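You operate a simulated robot arm through the tools that you are given. There is no shell and no other tool.

The job below is to be done with a simulated two-armed robot. You get a single attempt, and the scene is never put back.

JOB
Top the back pastry with the chart's topping for red bean.
Fine: wet the wooden peg in the white bowl, pick up the topping, press one patch on the middle, stand the peg back; the pastry stays in its slot. Set down upright: wooden peg.
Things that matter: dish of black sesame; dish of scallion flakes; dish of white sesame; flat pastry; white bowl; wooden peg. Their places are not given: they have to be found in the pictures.

It is judged by the outcome, as a careful person would: the job done as asked, and still so three seconds after it is handed in. It fails if anything else is knocked over, pushed out of place, dropped, spilled or broken.

ROBOT AND FRAMES
Two 7-joint arms with fingered hands on one trunk that stands fixed in place. Base frame: the origin is at the foot of the trunk, x ahead of it, y to its left, z up; the work surface is at about z = 830. Units: mm, rad, N and s.
The left shoulder is at [68, 185, 1164], the right one opposite. With the tool pointing down near the work surface each hand reaches from about 100 to 840 mm from the base axis, measured 20 degrees to its own side. Payload 4 kg a hand.
The TCP of each hand is the grasp point between the finger pads, 26 mm short of the fingertips. In the tool frame z runs along the fingers and y along their closing line. The gripper opens to 132 mm. The gripper's body begins 73 mm behind the TCP. The gripper is a hand of 3 fingers: y runs from the thumb to the fingers, the wrist lies at [0, 0, -224] in the tool frame, and closing takes about 1.5 s.
Orientation is that of the tool frame in the base frame, as a unit quaternion [w, x, y, z]. With the fingers straight down and closing along the base's y, the tool's x points along the base's -x, its y along +y and its z along -z.

CONTROLS
- The arms move only by the tool apply_moves. It takes "left_targets", "right_targets" or both (then of equal length, played together; a hand with none holds still); each is a list that holds one entry, the list of rows, each a list of 6 numbers: the shift along the base's x, y, z in mm, then the turn, a rotation vector about the base's x, y, z in rad. In form: [[[dx, dy, dz, ax, ay, az], ...]]. A call has 1 to 20 rows; each row shifts and turns the commanded pose from where the row before left it. "left_hand" and "right_hand" are, for a hand that has rows, the opening, from 0 (shut) to 1 (fully open), set as the call begins (left out, the last holds). A row lasts 0.2 s, in which the tool goes at most 50 mm and 0.15 rad; a call with a longer step from one row to the next is refused whole, and so is a gripper value outside its range. Where a pose cannot be reached the arm comes as near as it can. A force on the tool above 40 N (or 10 N above the force at the start of the call, whichever is more), or a blocked arm, ends the call early, and 0.2 s more pass. The fingers move at their own pace (about 72 mm/s each) and stop on an object; they squeeze with about 22 N. The grip force told is the motor's: it shows also when the fingers shut on nothing. Time passes only in rows, and 0.2 s behind the last, so rows that do not move let the fingers close. It gives the time, the measured TCP pose, the force on the tool (base axes), the opening and the grip force at its end, in the units of the frame above (readings bear some noise), with the torque about the TCP (base axes, N m) and any sound that the robot's microphone picked up, and new pictures: "show" is both (left out), scene, wrist or none (wrist: the cameras of the hands that moved).
- Cameras (640 x 400 px; columns grow to the right, rows downward): "scene" is now at [180.6, 6.8, 1387.4]; the picture's right is [0.06, -1.00, -0.01], its down [-0.63, -0.03, -0.77] and it looks along [0.77, 0.05, -0.63] (base axes); focal length 268 px, centre (320, 200). "left" rides on the left gripper at [-62, 3, -92] in its tool frame; the picture's right is [-0.05, -1.00, 0.00], its down [0.83, -0.04, -0.56] and it looks along [0.55, -0.03, 0.83] (tool axes); focal length 230 px, centre (320, 200). "right" rides on the right gripper at [61, 3, -92] in its tool frame; the picture's right is [-0.05, 1.00, 0.00], its down [-0.83, -0.04, -0.55] and it looks along [-0.55, -0.03, 0.83] (tool axes); focal length 230 px, centre (320, 200).
- slide_trunk(by): slides the trunk up (or, below 0, down) by that many mm; the arms and the scene camera ride with it, the base frame stays. It gives what a move gives, with no picture.
- curl_fingers(finger1, finger2, thumb_bend, hand): sets how far each is bent, from 0 (flat) to 100 (curled in); at 30 the hand is open as for a grip, at 70 the pads meet at the TCP. One left out holds its place. A second passes; each finger stops where it meets its share of the squeeze, and holds until it gets a number again. A gripper value or a shape takes the hand back. It gives what a move gives, with no picture; readings hold the bend of each and the force on the fingers (four entries, about 0 where the hand has none), thumb and palm.
- set_grasp(shape, hand): the hand has 3 fingers and takes this shape, open, in about a second: jaw (thumb against the fingers, like two jaws); tri (thumb and two fingers); tip (a fingertip pinch); poke (one finger out to press); point (the index stretched); flat (the hand flat); cup (the hand cupped); fist (a fist). The gripper value then closes the fingers along that shape, each until it touches; the sizes above hold for jaw. It gives what a move gives, with no picture.
- turn_head(pan, tilt): turns the head with the scene camera to pan (to the left, within 1.501 rad either way) and tilt (down, from -0.506 to 1.204), counted from straight ahead of the robot. It gives what a move gives, and a new picture of the scene camera.
- pixel_to_xyz(camera, pixels): there is no depth. For up to 12 entries [column, row, z] of the newest picture of that camera ("zoom" is the newest enlarged one), the place [x, y] in the base frame at which the ray of that pixel passes the height z, good to about 3 mm. It takes no simulated time.
- inspect(camera, box): a new picture of the part [left, top, right, bottom] of that camera's present view, enlarged. It takes no simulated time.
- sign_off(): hands the job in; it is judged then, once.

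Leave the grippers open and the arms clear of the work at the hand-in unless told otherwise.

The tools are called as a command line: name --argument value ..., lists and objects as JSON in quotes. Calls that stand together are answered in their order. apply_moves: Moves the arms, as the interface text tells. Its arguments: {"type":"object","properties":{"left_targets":{"type":"array"},"left_hand":{"type":"number"},"right_targets":{"type":"array"},"right_hand":{"type":"number"},"show":{"type":"string","enum":["both","scene","wrist","none"]}},"required":[]} The other tools are called the same way: slide_trunk (by) slides the trunk up or down; set_grasp (shape, hand) gives the hand a shape; curl_fingers (finger1, finger2, thumb_bend, hand) moves the fingers one by one; turn_head (pan, tilt) turns the head that bears the scene camera; pixel_to_xyz (camera, pixels) gives the place at which the rays of pixels pass given heights; inspect (camera, box) takes an enlarged picture of a part of a camera's view; sign_off () hands the job in.

At the start:

```text
time: 0.0
left_tcp_pos: [579.3, 277.3, 1134.0]
left_tcp_rot: [0.0, 0.0, 1.0, 0.0]
left_wrist_force: [-0.2, 0.2, -0.3]
left_moment: [0.0, 0.02, 0.0]
left_width: 131.8
left_grasp_force: 0.0
left_shape: jaw
left_bend: [30.0, 30.0, 30.0]
left_finger forces: [0.0, 0.0, 0.0, 0.1, 0.1, 0.0]
right_tcp_pos: [538.3, -265.5, 1203.5]
right_tcp_rot: [0.0, 0.0, 1.0, 0.0]
right_wrist_force: [-0.4, 0.5, -0.1]
right_moment: [-0.01, 0.0, 0.0]
right_width: 132.0
right_grasp_force: 0.0
right_shape: jaw
right_bend: [30.0, 30.0, 30.0]
right_finger forces: [0.1, 0.0, 0.1, 0.0, 0.0, 0.1]
trunk travel left (down, up): [-200.0, 262.0]
head pan, tilt: [0.056, 0.508]
```

scene: 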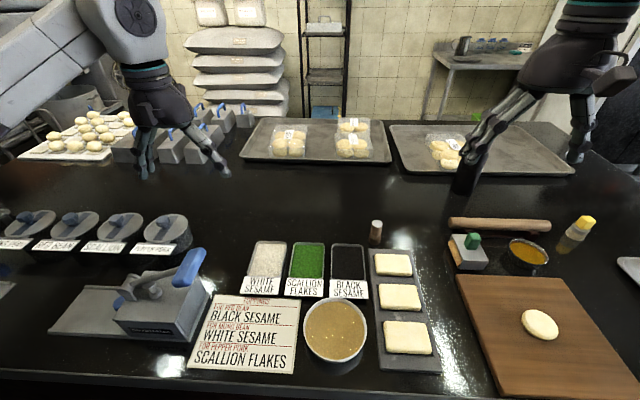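
right: 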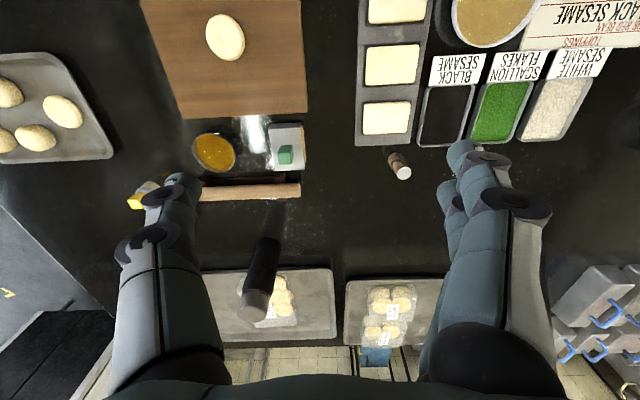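
left: 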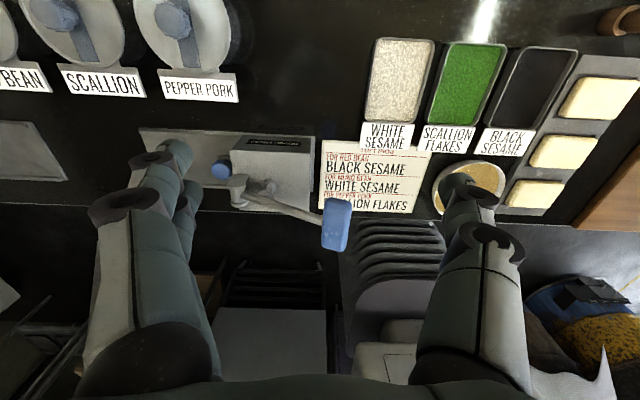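

The chart at about (245, 330) in the scene seems to read "for red bean: black sesame". I'll enlarge the chart, the dishes, and the peg at about (376, 232) to confirm.

inspect --camera "scene" --box '[180, 280, 310, 380]'

inspect --camera "scene" --box '[230, 210, 450, 380]'

inspect --camera "right" --box '[340, 0, 600, 200]'

```text
4.00 times, centred on (245, 330) of scene
```

zoom: 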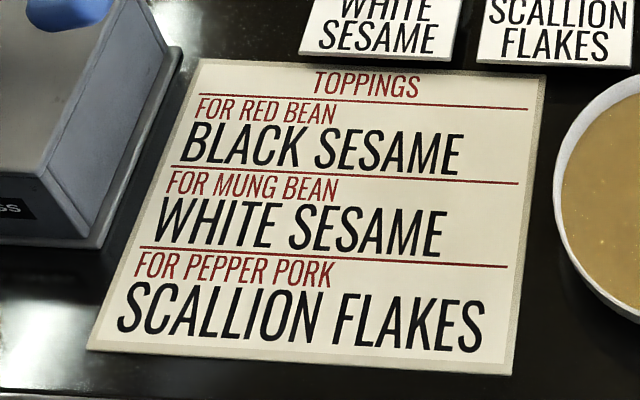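

```text
2.35 times, centred on (340, 295) of scene
```

zoom: 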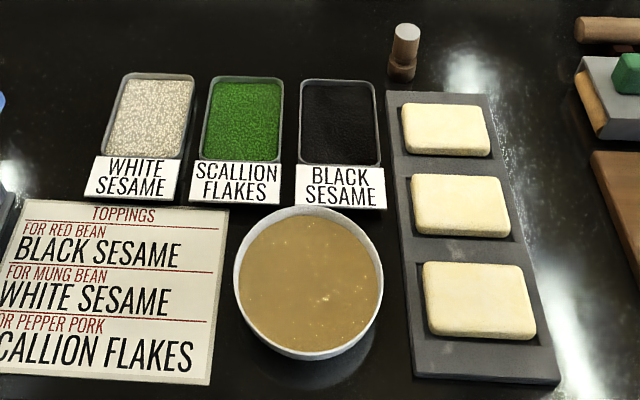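

```text
2.00 times, centred on (470, 100) of right
```

zoom: 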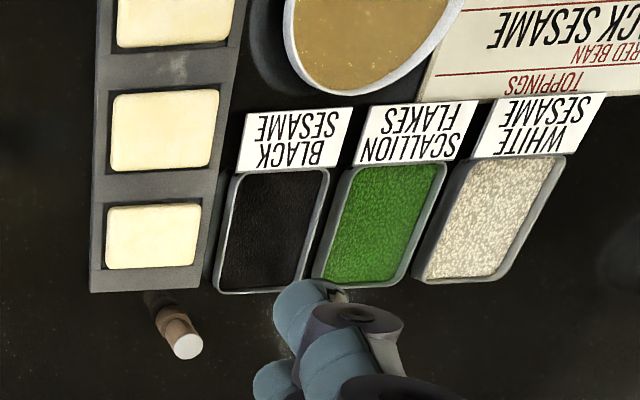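

The chart confirms black sesame for red bean, and the back pastry is the one farthest from me, at about (393, 265). Next I'll zoom on the peg and compute its position from two cameras.

inspect --camera "scene" --box '[345, 205, 425, 285]'

inspect --camera "right" --box '[370, 130, 430, 190]'

pixel_to_xyz --camera "scene" --pixels '[[376, 241, 830], [377, 222, 830], [377, 222, 880], [377, 222, 900], [377, 222, 910], [393, 265, 845], [349, 260, 840], [336, 330, 860], [308, 262, 840], [400, 297, 845], [405, 338, 845]]'

pixel_to_xyz --camera "right" --pixels '[[392, 156, 830], [404, 173, 830], [404, 173, 880], [404, 173, 900], [404, 173, 910], [386, 118, 845], [445, 115, 840]]'

```text
5.00 times, centred on (385, 245) of scene
```

zoom: 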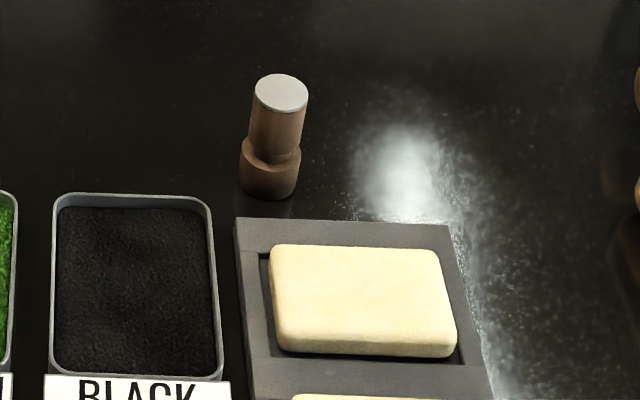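

```text
6.67 times, centred on (400, 160) of right
```

zoom: 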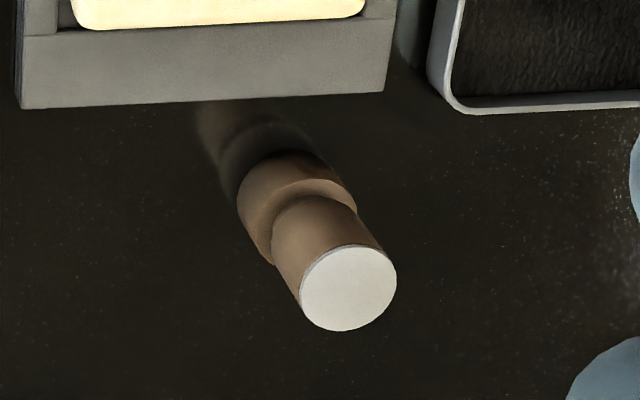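

```text
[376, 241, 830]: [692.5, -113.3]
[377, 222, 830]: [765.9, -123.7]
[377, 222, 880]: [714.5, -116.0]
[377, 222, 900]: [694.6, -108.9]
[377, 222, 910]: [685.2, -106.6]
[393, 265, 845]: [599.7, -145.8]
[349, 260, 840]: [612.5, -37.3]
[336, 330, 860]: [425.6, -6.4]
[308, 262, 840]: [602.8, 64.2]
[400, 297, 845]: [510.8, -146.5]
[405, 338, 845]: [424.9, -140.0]
```

```text
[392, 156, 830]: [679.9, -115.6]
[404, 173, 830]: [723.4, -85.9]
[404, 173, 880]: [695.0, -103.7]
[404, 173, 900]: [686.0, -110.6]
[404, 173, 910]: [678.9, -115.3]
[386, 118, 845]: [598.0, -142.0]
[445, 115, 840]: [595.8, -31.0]
```

The peg stands at about (690, -110), roughly 65 mm tall, with a wider end down and a pale face on top. I'll bring the right hand nearer and to one side, still well above everything, to see its shape more closely.

apply_moves --right_targets '[[[20, 31, -24, 0, 0, 0], [20, 31, -24, 0, 0, 0], [20, 31, -24, 0, 0, 0], [20, 31, -24, 0, 0, 0], [20, 31, -27, 0, 0, 0], [0, 0, 0, 0, 0, 0]]]' --show "both"

```text
time: 1.4
left_tcp_pos: [578.6, 276.4, 1133.7]
left_tcp_rot: [0.0, 0.0, 1.0, 0.0]
left_wrist_force: [0.2, 0.5, 0.3]
left_moment: [0.02, -0.03, -0.01]
left_width: 131.8
left_grasp_force: 0.1
left_shape: jaw
left_bend: [30.0, 30.0, 30.0]
left_finger forces: [0.0, 0.0, 0.0, 0.0, 0.1, 0.1]
right_tcp_pos: [637.7, -112.7, 1081.3]
right_tcp_rot: [0.001, 0.0, 1.0, 0.0]
right_wrist_force: [-0.2, 0.0, 0.0]
right_moment: [0.01, -0.01, -0.01]
right_width: 131.8
right_grasp_force: 0.0
right_shape: jaw
right_bend: [30.0, 30.0, 30.0]
right_finger forces: [0.0, 0.0, 0.1, 0.0, 0.0, 0.0]
trunk travel left (down, up): [-200.0, 262.0]
head pan, tilt: [0.056, 0.508]
```

scene: 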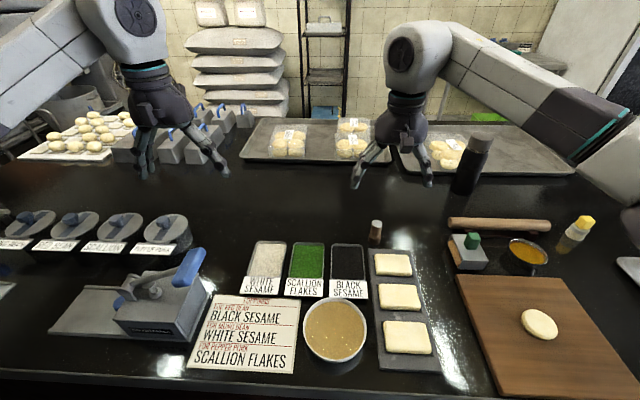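
right: 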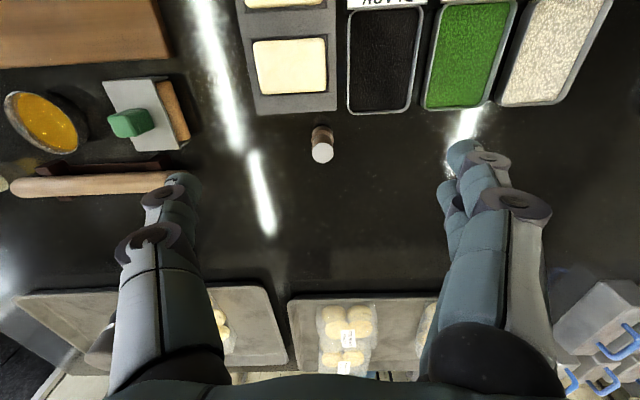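

Now the peg's top is at about (323, 153) in the right camera and its base at about (322, 130). I'll zoom in on it and triangulate again.

inspect --camera "right" --box '[285, 100, 365, 180]'

pixel_to_xyz --camera "right" --pixels '[[322, 153, 880], [322, 153, 890], [322, 153, 900], [322, 136, 830], [385, 60, 835], [290, 66, 845], [337, 110, 835], [255, 112, 835], [350, 112, 840], [408, 108, 840], [412, 10, 840], [350, 10, 840]]'

```text
5.00 times, centred on (325, 140) of right
```

zoom: 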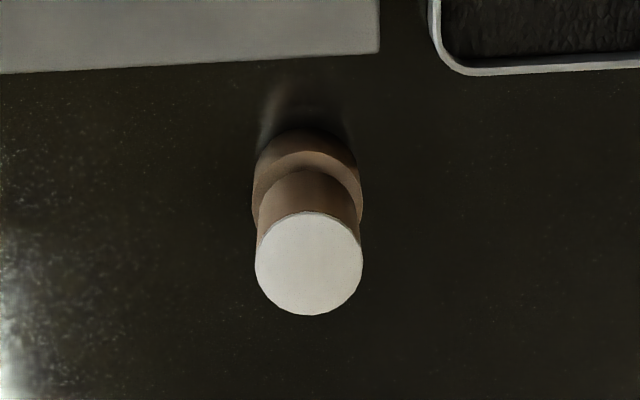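

```text
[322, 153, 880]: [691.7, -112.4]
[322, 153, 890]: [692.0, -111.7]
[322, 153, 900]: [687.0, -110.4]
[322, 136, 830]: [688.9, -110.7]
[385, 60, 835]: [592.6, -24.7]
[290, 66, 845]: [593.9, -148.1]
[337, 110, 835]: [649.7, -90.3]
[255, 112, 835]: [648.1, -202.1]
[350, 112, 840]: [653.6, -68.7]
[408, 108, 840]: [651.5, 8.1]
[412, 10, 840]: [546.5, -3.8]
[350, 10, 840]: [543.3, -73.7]
```

The triangulation puts the peg's axis at about (690, -111) and its top near z 893. It has a roughly 27 mm shank above a roughly 32 mm head. I'll move the hand over it, still above its top, to centre precisely.

apply_moves --right_targets '[[[18, 1, -35, 0, 0, 0], [18, 1, -35, 0, 0, 0], [16, 0, -31, 0, 0, 0], [0, 0, 0, 0, 0, 0]]]' --show "wrist"

```text
time: 2.4
left_tcp_pos: [578.5, 277.7, 1133.7]
left_tcp_rot: [0.001, 0.0, 1.0, 0.001]
left_wrist_force: [-1.0, 0.4, 0.5]
left_moment: [0.02, 0.0, 0.01]
left_width: 131.8
left_grasp_force: 0.0
left_shape: jaw
left_bend: [30.0, 30.0, 30.0]
left_finger forces: [0.1, 0.0, 0.0, 0.0, 0.0, 0.0]
right_tcp_pos: [690.5, -110.0, 978.5]
right_tcp_rot: [0.0, 0.0, 1.0, 0.001]
right_wrist_force: [-0.4, 0.1, 0.0]
right_moment: [-0.01, -0.01, -0.02]
right_width: 131.8
right_grasp_force: 0.0
right_shape: jaw
right_bend: [30.0, 30.0, 30.0]
right_finger forces: [0.0, 0.0, 0.0, 0.0, 0.0, 0.1]
trunk travel left (down, up): [-200.0, 262.0]
head pan, tilt: [0.056, 0.508]
```

right: 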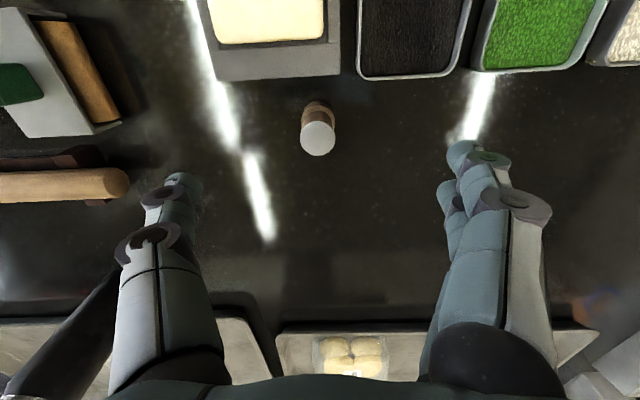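

The peg's pale top is centred near (318, 138) and its base front edge is at about (317, 105). I'll zoom in and read the position at its top height, plus the nearest edges of the black dish and the pastry tray.

inspect --camera "right" --box '[280, 80, 360, 160]'

pixel_to_xyz --camera "right" --pixels '[[318, 139, 885], [318, 139, 893], [318, 139, 900], [318, 115, 830], [340, 76, 840], [340, 76, 830], [360, 76, 845], [465, 72, 845], [129, 185, 845]]'

```text
5.00 times, centred on (320, 120) of right
```

zoom: 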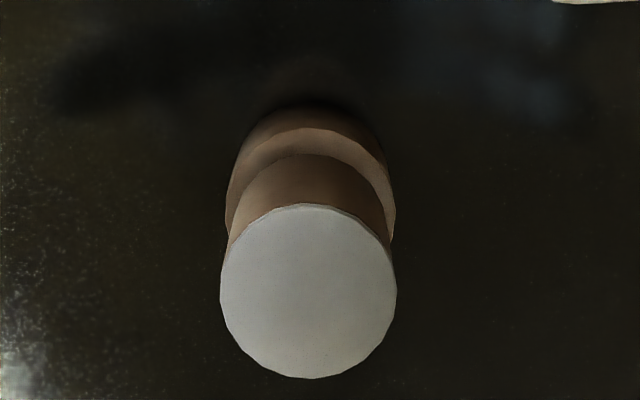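

```text
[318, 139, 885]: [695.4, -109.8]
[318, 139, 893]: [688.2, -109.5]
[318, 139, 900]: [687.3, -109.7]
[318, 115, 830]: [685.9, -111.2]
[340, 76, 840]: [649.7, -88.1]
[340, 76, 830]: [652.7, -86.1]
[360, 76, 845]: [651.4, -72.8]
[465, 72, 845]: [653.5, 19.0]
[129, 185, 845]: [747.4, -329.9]
```

The peg centre reads about (688, -110), so the hand is nearly centred over it. I'll go down to TCP z ≈ 886 with the hand open, so the tips sit around z 860 on the shank above the wider head, and look before closing.

apply_moves --right_targets '[[[-2, 0, -30, 0, 0, 0], [0, 0, -30, 0, 0, 0], [0, 0, -20, 0, 0, 0], [0, 0, -12, 0, 0, 0], [0, 0, 0, 0, 0, 0]]]' --right_hand 1 --show "both"

```text
time: 3.6
left_tcp_pos: [578.9, 277.0, 1133.7]
left_tcp_rot: [0.0, 0.0, 1.0, 0.0]
left_wrist_force: [0.2, 0.0, -0.1]
left_moment: [0.0, -0.02, -0.01]
left_width: 131.9
left_grasp_force: 0.1
left_shape: jaw
left_bend: [30.0, 30.0, 30.0]
left_finger forces: [0.1, 0.0, 0.1, 0.1, 0.1, 0.1]
right_tcp_pos: [687.4, -110.7, 888.1]
right_tcp_rot: [-0.001, 0.0, 1.0, 0.0]
right_wrist_force: [0.4, -0.2, -0.5]
right_moment: [-0.02, 0.02, 0.01]
right_width: 132.2
right_grasp_force: 0.0
right_shape: jaw
right_bend: [30.0, 30.0, 30.0]
right_finger forces: [0.0, 0.0, 0.0, 0.1, 0.1, 0.0]
trunk travel left (down, up): [-200.0, 262.0]
head pan, tilt: [0.056, 0.508]
```

scene: 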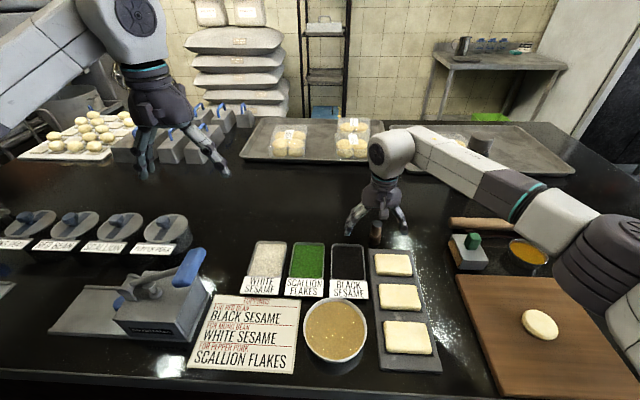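
right: 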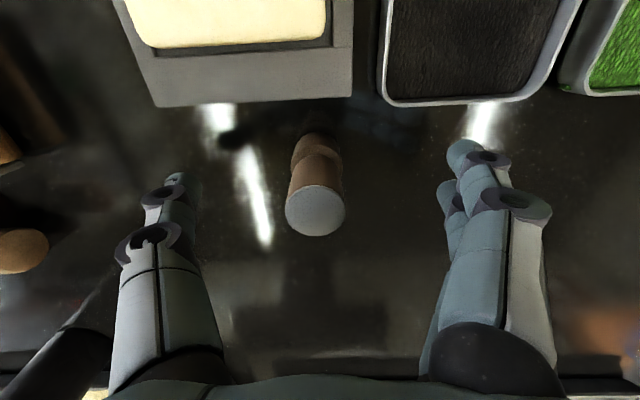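

The peg top is now at (315, 211), about 2 mm to the -y side of the TCP. I'll nudge by that much, then close the fingers on the shank with still rows.

apply_moves --right_targets '[[[1, -2, -2, 0, 0, 0], [0, 0, 0, 0, 0, 0]]]' --show "none"

apply_moves --right_targets '[[[0, 0, 0, 0, 0, 0], [0, 0, 0, 0, 0, 0], [0, 0, 0, 0, 0, 0], [0, 0, 0, 0, 0, 0], [0, 0, 0, 0, 0, 0], [0, 0, 0, 0, 0, 0], [0, 0, 0, 0, 0, 0], [0, 0, 0, 0, 0, 0]]]' --right_hand 0 --show "both"

```text
time: 4.2
left_tcp_pos: [580.3, 278.7, 1132.6]
left_tcp_rot: [0.0, 0.0, 1.0, 0.0]
left_wrist_force: [-0.1, -1.1, -0.3]
left_moment: [0.02, -0.02, -0.01]
left_width: 131.8
left_grasp_force: 0.1
left_shape: jaw
left_bend: [30.0, 30.0, 30.0]
left_finger forces: [0.0, 0.0, 0.0, 0.1, 0.0, 0.1]
right_tcp_pos: [690.0, -110.9, 885.8]
right_tcp_rot: [-0.001, 0.0, 1.0, 0.0]
right_wrist_force: [-0.2, -0.2, 0.1]
right_moment: [0.02, 0.01, -0.01]
right_width: 131.9
right_grasp_force: 0.1
right_shape: jaw
right_bend: [30.0, 30.0, 30.0]
right_finger forces: [0.0, 0.0, 0.0, 0.0, 0.1, 0.0]
trunk travel left (down, up): [-200.0, 262.0]
head pan, tilt: [0.056, 0.508]
```

```text
time: 6.0
left_tcp_pos: [579.8, 276.2, 1133.8]
left_tcp_rot: [0.001, 0.0, 1.0, 0.0]
left_wrist_force: [-0.7, 0.6, 0.3]
left_moment: [-0.03, 0.02, 0.02]
left_width: 131.9
left_grasp_force: 0.1
left_shape: jaw
left_bend: [30.0, 30.0, 30.0]
left_finger forces: [0.1, 0.0, 0.0, 0.0, 0.0, 0.0]
right_tcp_pos: [689.2, -110.6, 885.6]
right_tcp_rot: [0.0, 0.0, 1.0, 0.0]
right_wrist_force: [-0.1, 1.1, 0.3]
right_moment: [-0.02, 0.03, 0.04]
right_width: 18.4
right_grasp_force: 21.4
right_shape: jaw
right_bend: [73.0, 72.0, 70.0]
right_finger forces: [9.8, 9.8, 0.0, 0.1, 19.1, 0.1]
trunk travel left (down, up): [-200.0, 262.0]
head pan, tilt: [0.056, 0.508]
```

scene: 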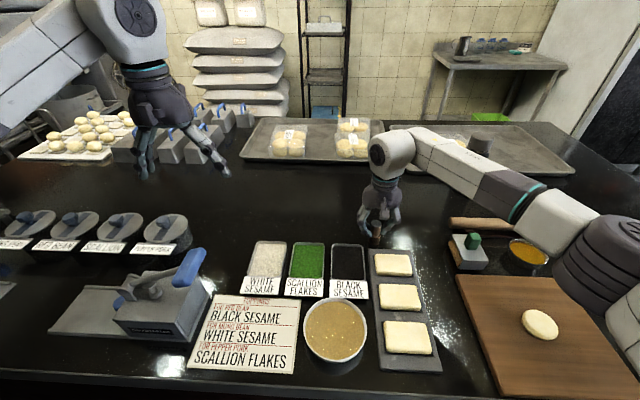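
right: 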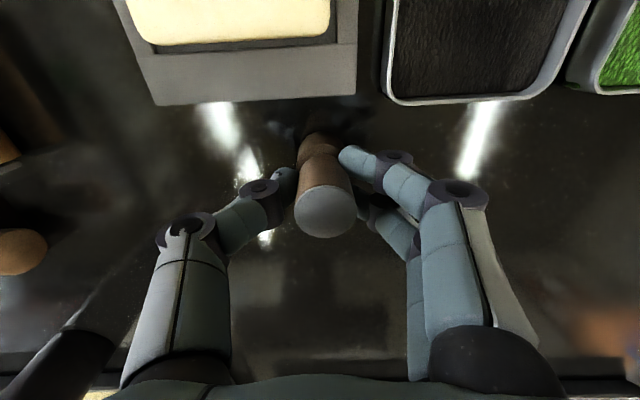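

Both fingers (9.8 N each) and the thumb (19.1 N) are in contact. Before lifting I'll zoom in to check that the peg is still standing straight.

inspect --camera "right" --box '[240, 110, 420, 260]'

inspect --camera "scene" --box '[330, 180, 430, 280]'

```text
2.67 times, centred on (330, 185) of right
```

zoom: 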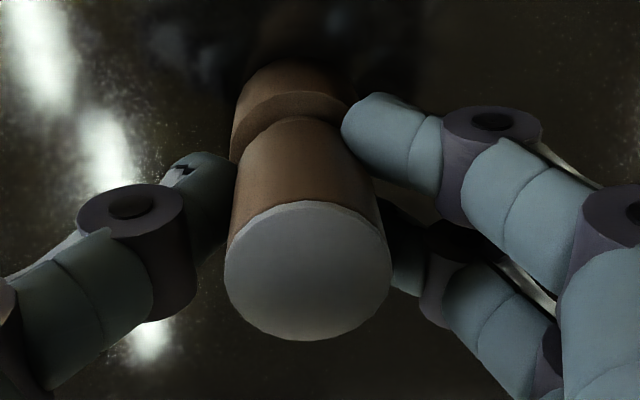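

```text
4.00 times, centred on (380, 230) of scene
```

zoom: 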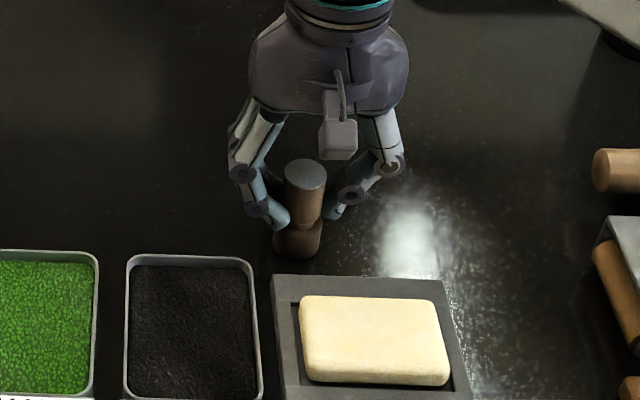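

The peg still stands, leaning at most 2–3°, and the tips hold the shank just above the head. I'll lift it straight up 70 mm and check that it comes along without slipping.

apply_moves --right_targets '[[[0, 0, 5, 0, 0, 0], [0, 0, 10, 0, 0, 0], [0, 0, 20, 0, 0, 0], [0, 0, 20, 0, 0, 0], [0, 0, 15, 0, 0, 0], [0, 0, 0, 0, 0, 0]]]' --show "both"

inspect --camera "right" --box '[240, 110, 420, 260]'

inspect --camera "scene" --box '[330, 150, 430, 250]'

```text
time: 7.4
left_tcp_pos: [579.7, 277.4, 1132.8]
left_tcp_rot: [0.0, 0.0, 1.0, 0.0]
left_wrist_force: [-0.2, -0.2, 0.6]
left_moment: [-0.05, 0.02, 0.0]
left_width: 131.9
left_grasp_force: 0.1
left_shape: jaw
left_bend: [30.0, 30.0, 30.0]
left_finger forces: [0.0, 0.1, 0.0, 0.0, 0.1, 0.1]
right_tcp_pos: [690.6, -112.0, 956.0]
right_tcp_rot: [-0.001, -0.001, 1.0, 0.0]
right_wrist_force: [0.0, 0.9, 0.6]
right_moment: [0.02, -0.01, 0.01]
right_width: 18.2
right_grasp_force: 22.0
right_shape: jaw
right_bend: [73.0, 72.0, 70.0]
right_finger forces: [9.9, 10.2, 0.0, 0.1, 19.1, 0.0]
trunk travel left (down, up): [-200.0, 262.0]
head pan, tilt: [0.056, 0.508]
```

scene: 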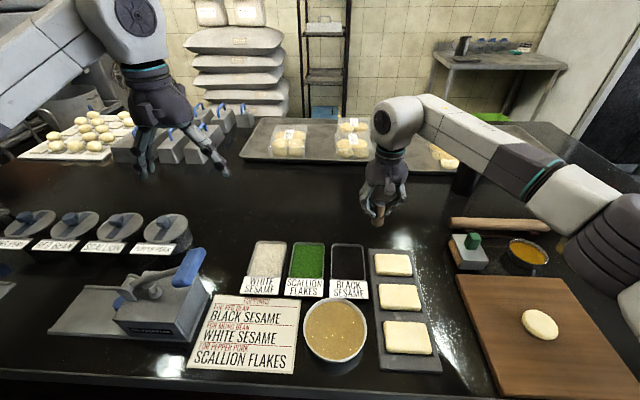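
right: 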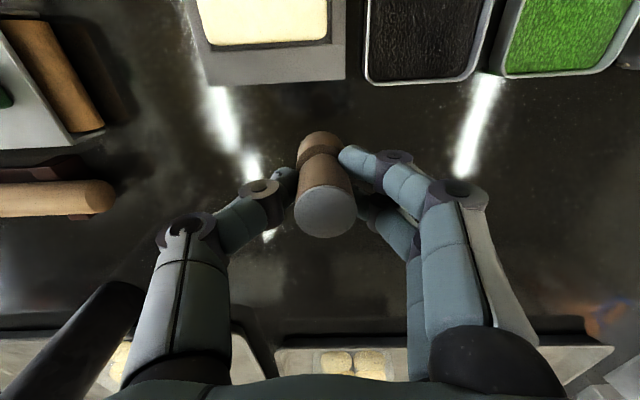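

```text
2.67 times, centred on (330, 185) of right
```

zoom: 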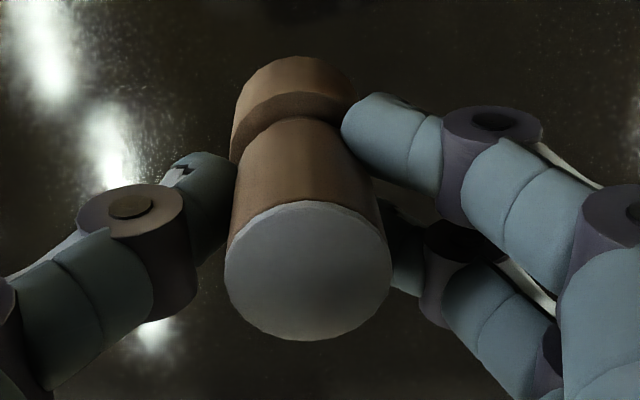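

```text
4.00 times, centred on (380, 200) of scene
```

zoom: 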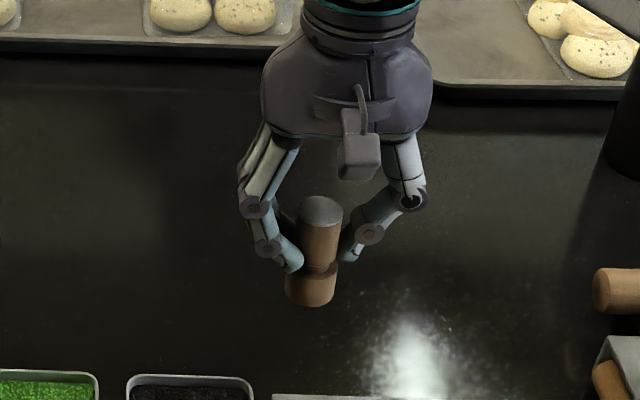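

The peg came up cleanly with its pose in the hand unchanged. Before dipping I'll raise it and tip its lower end toward the scene camera, to learn what the working face looks like while it is dry and far above everything.

apply_moves --right_targets '[[[-18, 0, 42, 0, 0, 0], [-18, 0, 42, 0, 0.12, 0], [-18, 0, 42, 0, 0.12, 0], [-18, 0, 42, 0, 0.12, 0], [-18, 0, 42, 0, 0.12, 0], [-18, 0, 42, 0, 0.12, 0], [-18, 0, 42, 0, 0.12, 0], [0, 0, 0, 0, 0.12, 0], [0, 0, 0, 0, 0.12, 0], [0, 0, 0, 0, 0, 0]]]' --show "both"

```text
time: 9.6
left_tcp_pos: [578.7, 278.3, 1134.3]
left_tcp_rot: [0.0, 0.0, 1.0, 0.0]
left_wrist_force: [0.4, -0.1, 0.3]
left_moment: [0.03, 0.0, -0.01]
left_width: 132.0
left_grasp_force: 0.1
left_shape: jaw
left_bend: [30.0, 30.0, 30.0]
left_finger forces: [0.0, 0.0, 0.1, 0.0, 0.0, 0.0]
right_tcp_pos: [446.8, -94.3, 1145.8]
right_tcp_rot: [-0.461, 0.0, 0.888, 0.001]
right_wrist_force: [0.8, 0.2, 0.3]
right_moment: [0.0, -0.06, 0.01]
right_width: 18.1
right_grasp_force: 22.6
right_shape: jaw
right_bend: [73.0, 72.0, 70.0]
right_finger forces: [11.8, 12.1, 0.0, 0.1, 18.7, 0.0]
right hand out of reach, approached as far as the arm can: row 6, 7, 8, 9
trunk travel left (down, up): [-200.0, 262.0]
head pan, tilt: [0.056, 0.508]
```

scene: 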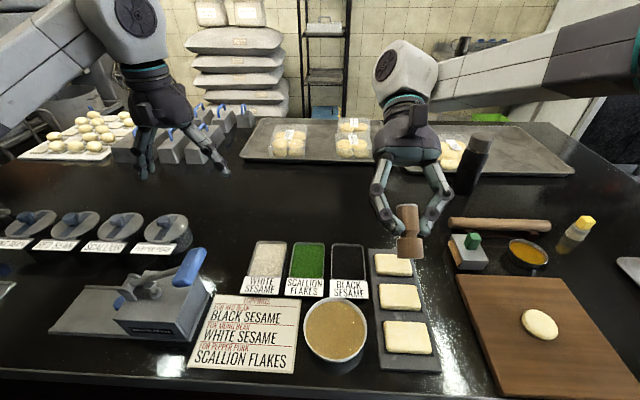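
right: 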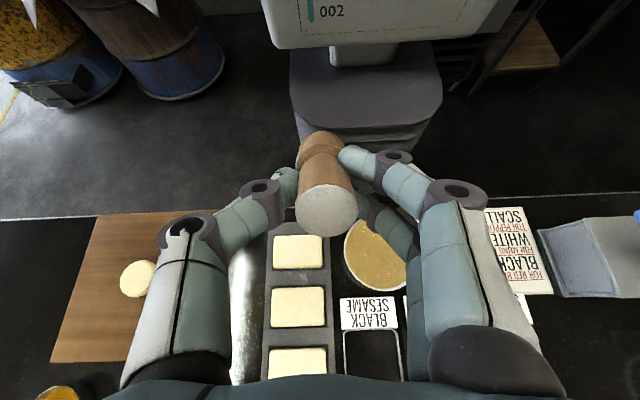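

The arm reached its limit but the lower end is now partly toward the scene camera, around (408, 245). I'll zoom in there.

inspect --camera "scene" --box '[370, 190, 450, 270]'

```text
5.00 times, centred on (410, 230) of scene
```

zoom: 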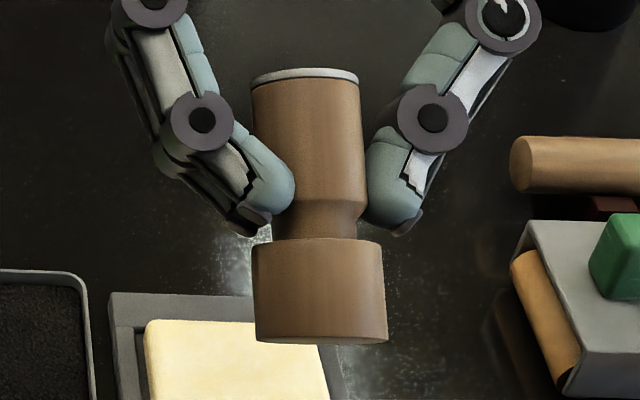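

The wide head has a narrow neck (which the fingers hold) and a plain shank above it with a thin pale cap, like a hand stamp with the head down. The underside is still hidden, so I'll bring the hand back within reach by shortening x, then see where the pose lands.

apply_moves --right_targets '[[[-40, 0, 0, 0, 0, 0], [-40, 0, 0, 0, 0, 0], [-40, -10, 0, 0, 0, 0], [0, 0, 0, 0, 0, 0]]]' --show "scene"

```text
time: 10.6
left_tcp_pos: [580.6, 278.2, 1131.9]
left_tcp_rot: [0.0, 0.0, 1.0, 0.0]
left_wrist_force: [0.1, 0.9, -0.4]
left_moment: [0.03, 0.01, 0.01]
left_width: 132.1
left_grasp_force: 0.1
left_shape: jaw
left_bend: [30.0, 30.0, 30.0]
left_finger forces: [0.0, 0.0, 0.1, 0.0, 0.0, 0.0]
right_tcp_pos: [328.3, -106.6, 1146.3]
right_tcp_rot: [-0.463, 0.001, 0.886, 0.0]
right_wrist_force: [-0.4, 1.1, -0.5]
right_moment: [-0.02, 0.01, 0.03]
right_width: 17.9
right_grasp_force: 22.0
right_shape: jaw
right_bend: [73.0, 72.0, 70.0]
right_finger forces: [11.9, 12.2, 0.0, 0.1, 18.6, 0.0]
trunk travel left (down, up): [-200.0, 262.0]
head pan, tilt: [0.056, 0.508]
```

scene: 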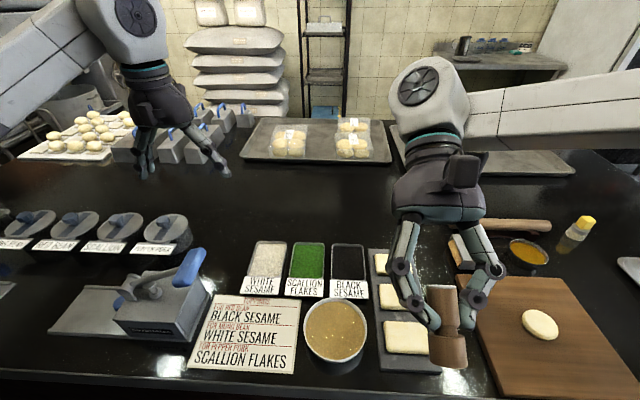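

The command continues from the pose actually reached, which is useful to know. Now I'll raise the hand in front of the scene camera with a bit more tilt to see the underside.

apply_moves --right_targets '[[[15, 0, 40, 0, 0.06, 0], [15, 0, 40, 0, 0.06, 0], [15, 0, 40, 0, 0.06, 0], [15, 0, 40, 0, 0.06, 0], [15, 0, 40, 0, 0.06, 0], [0, 0, 0, 0, 0, 0]]]' --show "scene"

```text
time: 12.0
left_tcp_pos: [580.1, 280.1, 1133.7]
left_tcp_rot: [0.0, 0.0, 1.0, -0.001]
left_wrist_force: [-0.2, 0.7, 0.4]
left_moment: [0.03, 0.0, 0.04]
left_width: 132.1
left_grasp_force: 0.0
left_shape: jaw
left_bend: [30.0, 30.0, 30.0]
left_finger forces: [0.1, 0.1, 0.1, 0.0, 0.0, 0.0]
right_tcp_pos: [313.7, -127.6, 1203.4]
right_tcp_rot: [-0.579, -0.003, 0.815, -0.001]
right_wrist_force: [-0.4, 0.2, -0.4]
right_moment: [0.01, 0.0, 0.03]
right_width: 17.8
right_grasp_force: 22.2
right_shape: jaw
right_bend: [73.0, 72.0, 70.0]
right_finger forces: [11.9, 12.3, 0.0, 0.0, 18.4, 0.1]
right hand out of reach, approached as far as the arm can: row 2, 3, 4, 5
trunk travel left (down, up): [-200.0, 262.0]
head pan, tilt: [0.056, 0.508]
```

scene: 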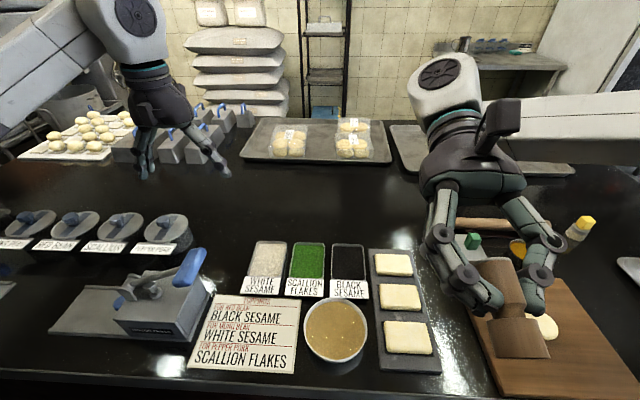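

The hand is now tilted about 1.24 rad, with the head at around (520, 345). I'll zoom in on its end face.

inspect --camera "scene" --box '[460, 260, 580, 380]'

```text
3.33 times, centred on (520, 320) of scene
```

zoom: 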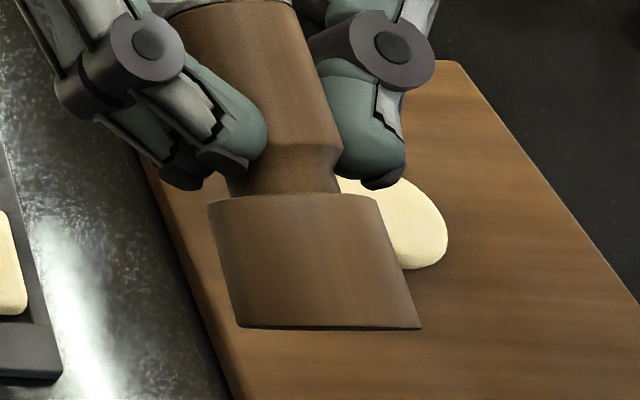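

The underside stays in shadow, but the shape is clear: wide head down, neck, then handle, so the head is the working end. I'll set the hand upright again and move toward the bowl, staying high.

apply_moves --right_targets '[[[10, 0, -5, 0, -0.14, 0], [10, 0, -5, 0, -0.14, 0], [10, 0, -5, 0, -0.14, 0], [10, 0, -5, 0, -0.14, 0], [10, 5, -10, 0, -0.14, 0], [10, 5, -10, 0, -0.14, 0], [10, 5, -10, 0, -0.14, 0], [10, 5, -10, 0, -0.14, 0], [5, 5, -10, 0, -0.115, 0], [0, 0, 0, 0, 0, 0]]]' --show "both"

```text
time: 14.2
left_tcp_pos: [579.3, 278.1, 1133.0]
left_tcp_rot: [0.0, 0.001, 1.0, -0.001]
left_wrist_force: [0.2, 0.1, -0.4]
left_moment: [-0.02, -0.01, 0.05]
left_width: 131.8
left_grasp_force: 0.0
left_shape: jaw
left_bend: [30.0, 30.0, 30.0]
left_finger forces: [0.1, 0.0, 0.0, 0.1, 0.0, 0.0]
right_tcp_pos: [399.5, -103.6, 1131.3]
right_tcp_rot: [-0.013, 0.0, 1.0, 0.0]
right_wrist_force: [-1.0, 0.7, -0.2]
right_moment: [0.01, 0.02, 0.01]
right_width: 17.5
right_grasp_force: 21.8
right_shape: jaw
right_bend: [73.0, 72.0, 70.0]
right_finger forces: [12.4, 12.8, 0.0, 0.0, 18.3, 0.0]
trunk travel left (down, up): [-200.0, 262.0]
head pan, tilt: [0.056, 0.508]
```

scene: 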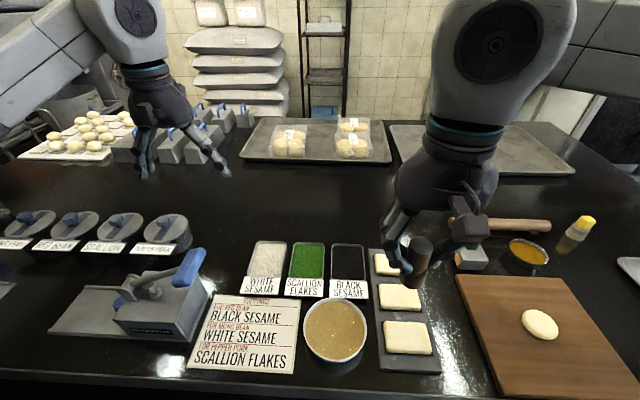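
right: 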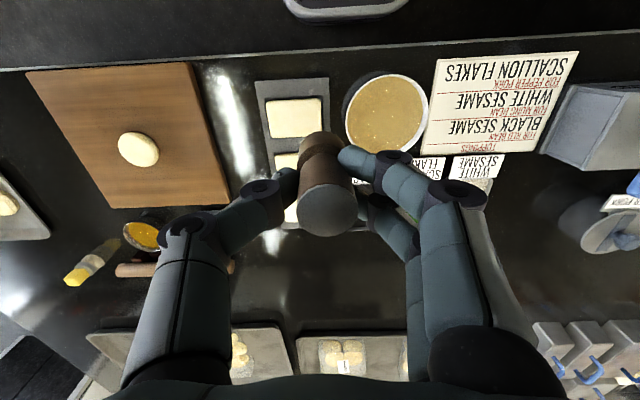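

The hand is nearly upright again (0.026 rad to undo). In the right camera the bowl rim spans columns 345–428 and rows 74–155; I'll zoom in on it in both views to triangulate its rim height.

inspect --camera "right" --box '[330, 60, 450, 170]'

inspect --camera "scene" --box '[290, 285, 390, 375]'

pixel_to_xyz --camera "right" --pixels '[[345, 118, 850], [345, 118, 870], [345, 118, 890], [428, 116, 850], [428, 116, 870], [428, 116, 890], [388, 74, 850], [388, 74, 870], [388, 74, 890]]'

pixel_to_xyz --camera "scene" --pixels '[[304, 326, 850], [304, 326, 870], [304, 326, 890], [369, 326, 850], [369, 326, 870], [369, 326, 890], [335, 297, 850], [335, 297, 870], [335, 297, 890], [335, 362, 870]]'

```text
3.64 times, centred on (390, 115) of right
```

zoom: 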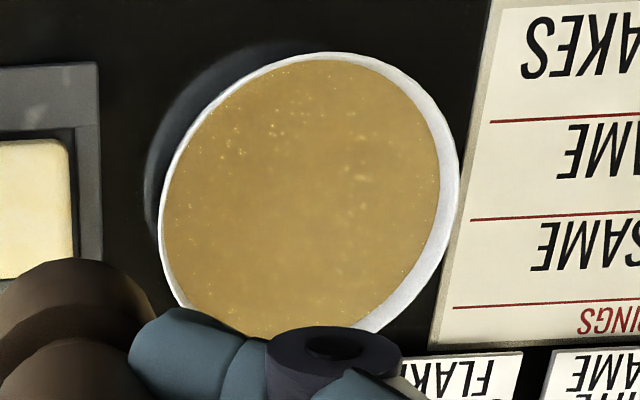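

```text
4.44 times, centred on (340, 330) of scene
```

zoom: 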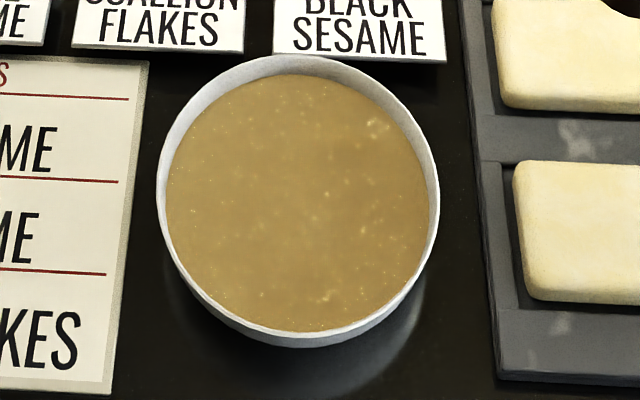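

```text
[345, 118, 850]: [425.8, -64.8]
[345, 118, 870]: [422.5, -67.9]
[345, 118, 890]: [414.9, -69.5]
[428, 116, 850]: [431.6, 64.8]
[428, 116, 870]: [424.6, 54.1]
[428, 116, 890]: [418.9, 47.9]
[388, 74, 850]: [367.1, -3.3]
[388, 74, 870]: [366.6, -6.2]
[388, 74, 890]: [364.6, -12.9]
```

```text
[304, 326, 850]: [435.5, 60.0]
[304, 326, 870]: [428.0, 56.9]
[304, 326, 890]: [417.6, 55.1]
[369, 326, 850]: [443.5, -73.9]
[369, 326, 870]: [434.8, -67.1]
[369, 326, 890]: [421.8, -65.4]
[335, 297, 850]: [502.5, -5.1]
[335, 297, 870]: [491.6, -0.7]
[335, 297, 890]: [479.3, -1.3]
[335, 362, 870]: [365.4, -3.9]
```

The bowl centre comes out at about (428, -5), rim z ≈ 868 and rim radius ≈ 61, with the liquid a few mm below the rim. The peg's lower face is 56 mm under the TCP. I'll go over the bowl at TCP z ≈ 1000, straightening the hand on the way.

apply_moves --right_targets '[[[7, 25, -30, 0, -0.026, 0], [7, 25, -35, 0, 0, 0], [7, 24, -35, 0, 0, 0], [7, 24, -31, 0, 0, 0], [0, 0, 0, 0, 0, 0]]]' --show "both"

```text
time: 15.4
left_tcp_pos: [578.2, 278.1, 1134.0]
left_tcp_rot: [0.0, 0.0, 1.0, 0.0]
left_wrist_force: [0.5, -0.3, 0.3]
left_moment: [0.02, 0.0, 0.01]
left_width: 132.0
left_grasp_force: 0.1
left_shape: jaw
left_bend: [30.0, 30.0, 30.0]
left_finger forces: [0.0, 0.0, 0.1, 0.1, 0.0, 0.0]
right_tcp_pos: [426.4, -5.3, 1000.2]
right_tcp_rot: [0.0, 0.0, 1.0, 0.0]
right_wrist_force: [-0.1, -0.3, -0.3]
right_moment: [0.01, 0.01, 0.0]
right_width: 17.5
right_grasp_force: 22.1
right_shape: jaw
right_bend: [73.0, 72.0, 70.0]
right_finger forces: [12.7, 12.9, 0.1, 0.0, 18.4, 0.0]
trunk travel left (down, up): [-200.0, 262.0]
head pan, tilt: [0.056, 0.508]
```

scene: 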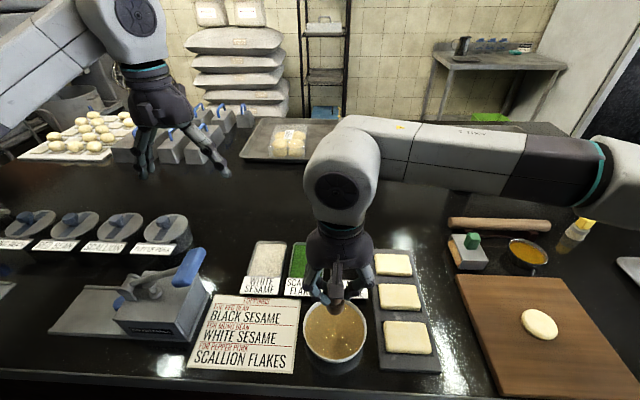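
right: 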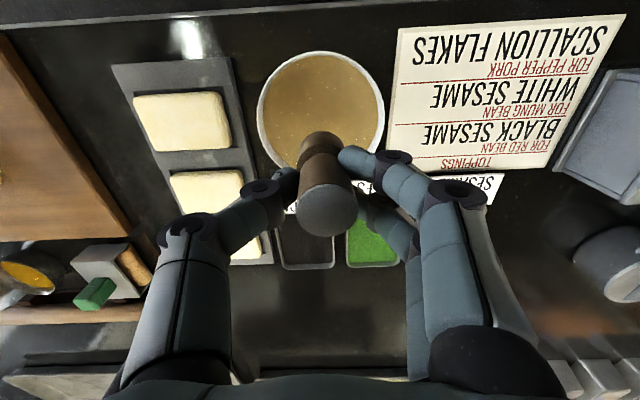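

The hand is centred over the bowl at (426, -5). I'll lower the head into the liquid in shrinking steps to TCP z ≈ 908, with the lower face near z 852, and watch the force.

apply_moves --right_targets '[[[1, 0, -30, 0, 0, 0], [0, 0, -30, 0, 0, 0], [0, 0, -15, 0, 0, 0], [0, 0, -10, 0, 0, 0], [0, 0, -7, 0, 0, 0], [0, 0, 0, 0, 0, 0]]]' --show "both"

inspect --camera "scene" --box '[290, 265, 390, 375]'

inspect --camera "right" --box '[220, 60, 420, 240]'

```text
time: 16.8
left_tcp_pos: [579.4, 276.9, 1133.1]
left_tcp_rot: [0.0, 0.0, 1.0, 0.0]
left_wrist_force: [0.1, 0.0, -0.2]
left_moment: [0.01, 0.04, -0.02]
left_width: 131.9
left_grasp_force: 0.0
left_shape: jaw
left_bend: [30.0, 30.0, 30.0]
left_finger forces: [0.0, 0.0, 0.1, 0.0, 0.0, 0.0]
right_tcp_pos: [428.1, -5.3, 909.4]
right_tcp_rot: [0.0, 0.0, 1.0, 0.001]
right_wrist_force: [1.1, -1.4, 3.9]
right_moment: [0.02, 0.0, 0.02]
right_width: 17.6
right_grasp_force: 21.5
right_shape: jaw
right_bend: [73.0, 72.0, 70.0]
right_finger forces: [13.0, 13.3, 0.0, 0.1, 20.1, 0.0]
trunk travel left (down, up): [-200.0, 262.0]
head pan, tilt: [0.056, 0.508]
```

scene: 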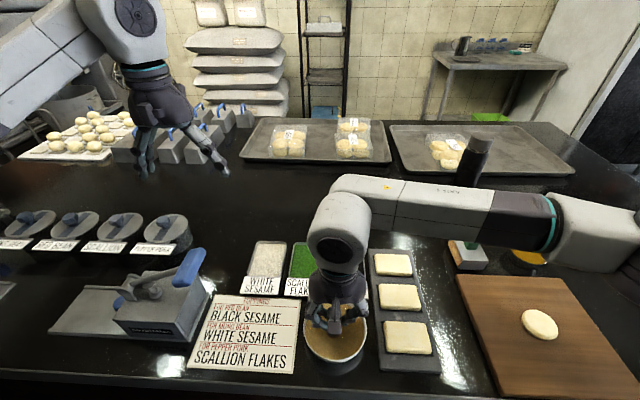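
right: 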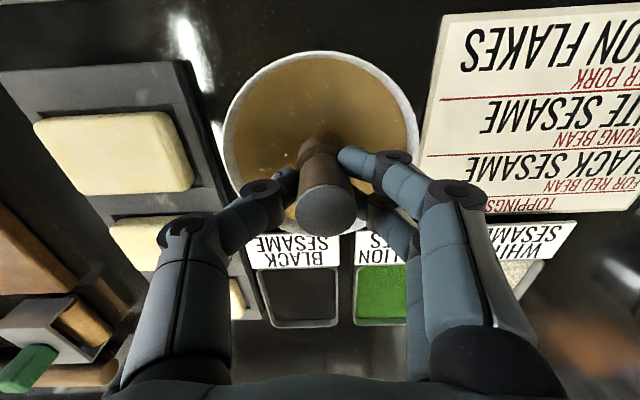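

```text
3.64 times, centred on (340, 320) of scene
```

zoom: 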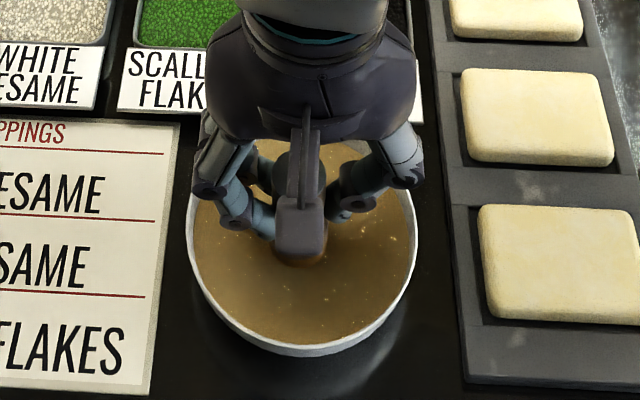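

```text
2.22 times, centred on (320, 150) of right
```

zoom: 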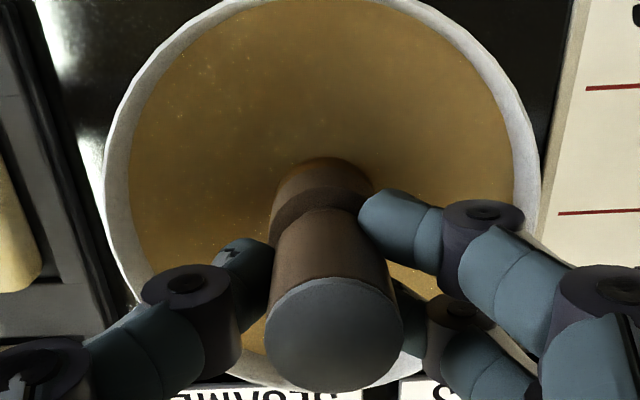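

The head is immersed several mm and the tool feels about 4 N upward. I'll go 2 mm deeper and hold briefly so the face wets properly, checking the force.

apply_moves --right_targets '[[[0, 0, -2, 0, 0, 0], [0, 0, 0, 0, 0, 0], [0, 0, 0, 0, 0, 0], [0, 0, 0, 0, 0, 0]]]' --show "wrist"

```text
time: 17.8
left_tcp_pos: [579.5, 277.9, 1134.0]
left_tcp_rot: [0.0, 0.0, 1.0, 0.0]
left_wrist_force: [-0.3, 0.4, 0.1]
left_moment: [0.0, 0.0, 0.04]
left_width: 131.6
left_grasp_force: 0.0
left_shape: jaw
left_bend: [30.0, 30.0, 30.0]
left_finger forces: [0.1, 0.0, 0.1, 0.0, 0.1, 0.0]
right_tcp_pos: [428.1, -4.7, 908.1]
right_tcp_rot: [0.0, 0.0, 1.0, 0.001]
right_wrist_force: [2.7, -0.3, 18.7]
right_moment: [0.05, -0.01, 0.0]
right_width: 18.5
right_grasp_force: 22.1
right_shape: jaw
right_bend: [73.0, 73.0, 71.0]
right_finger forces: [14.5, 16.0, 0.1, 0.0, 24.3, 0.0]
trunk travel left (down, up): [-200.0, 262.0]
head pan, tilt: [0.056, 0.508]
```

right: 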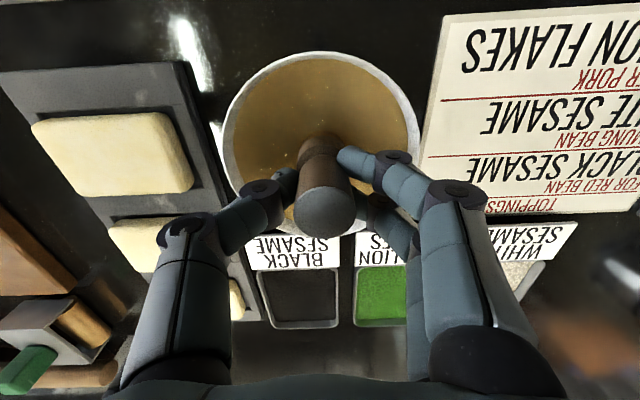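

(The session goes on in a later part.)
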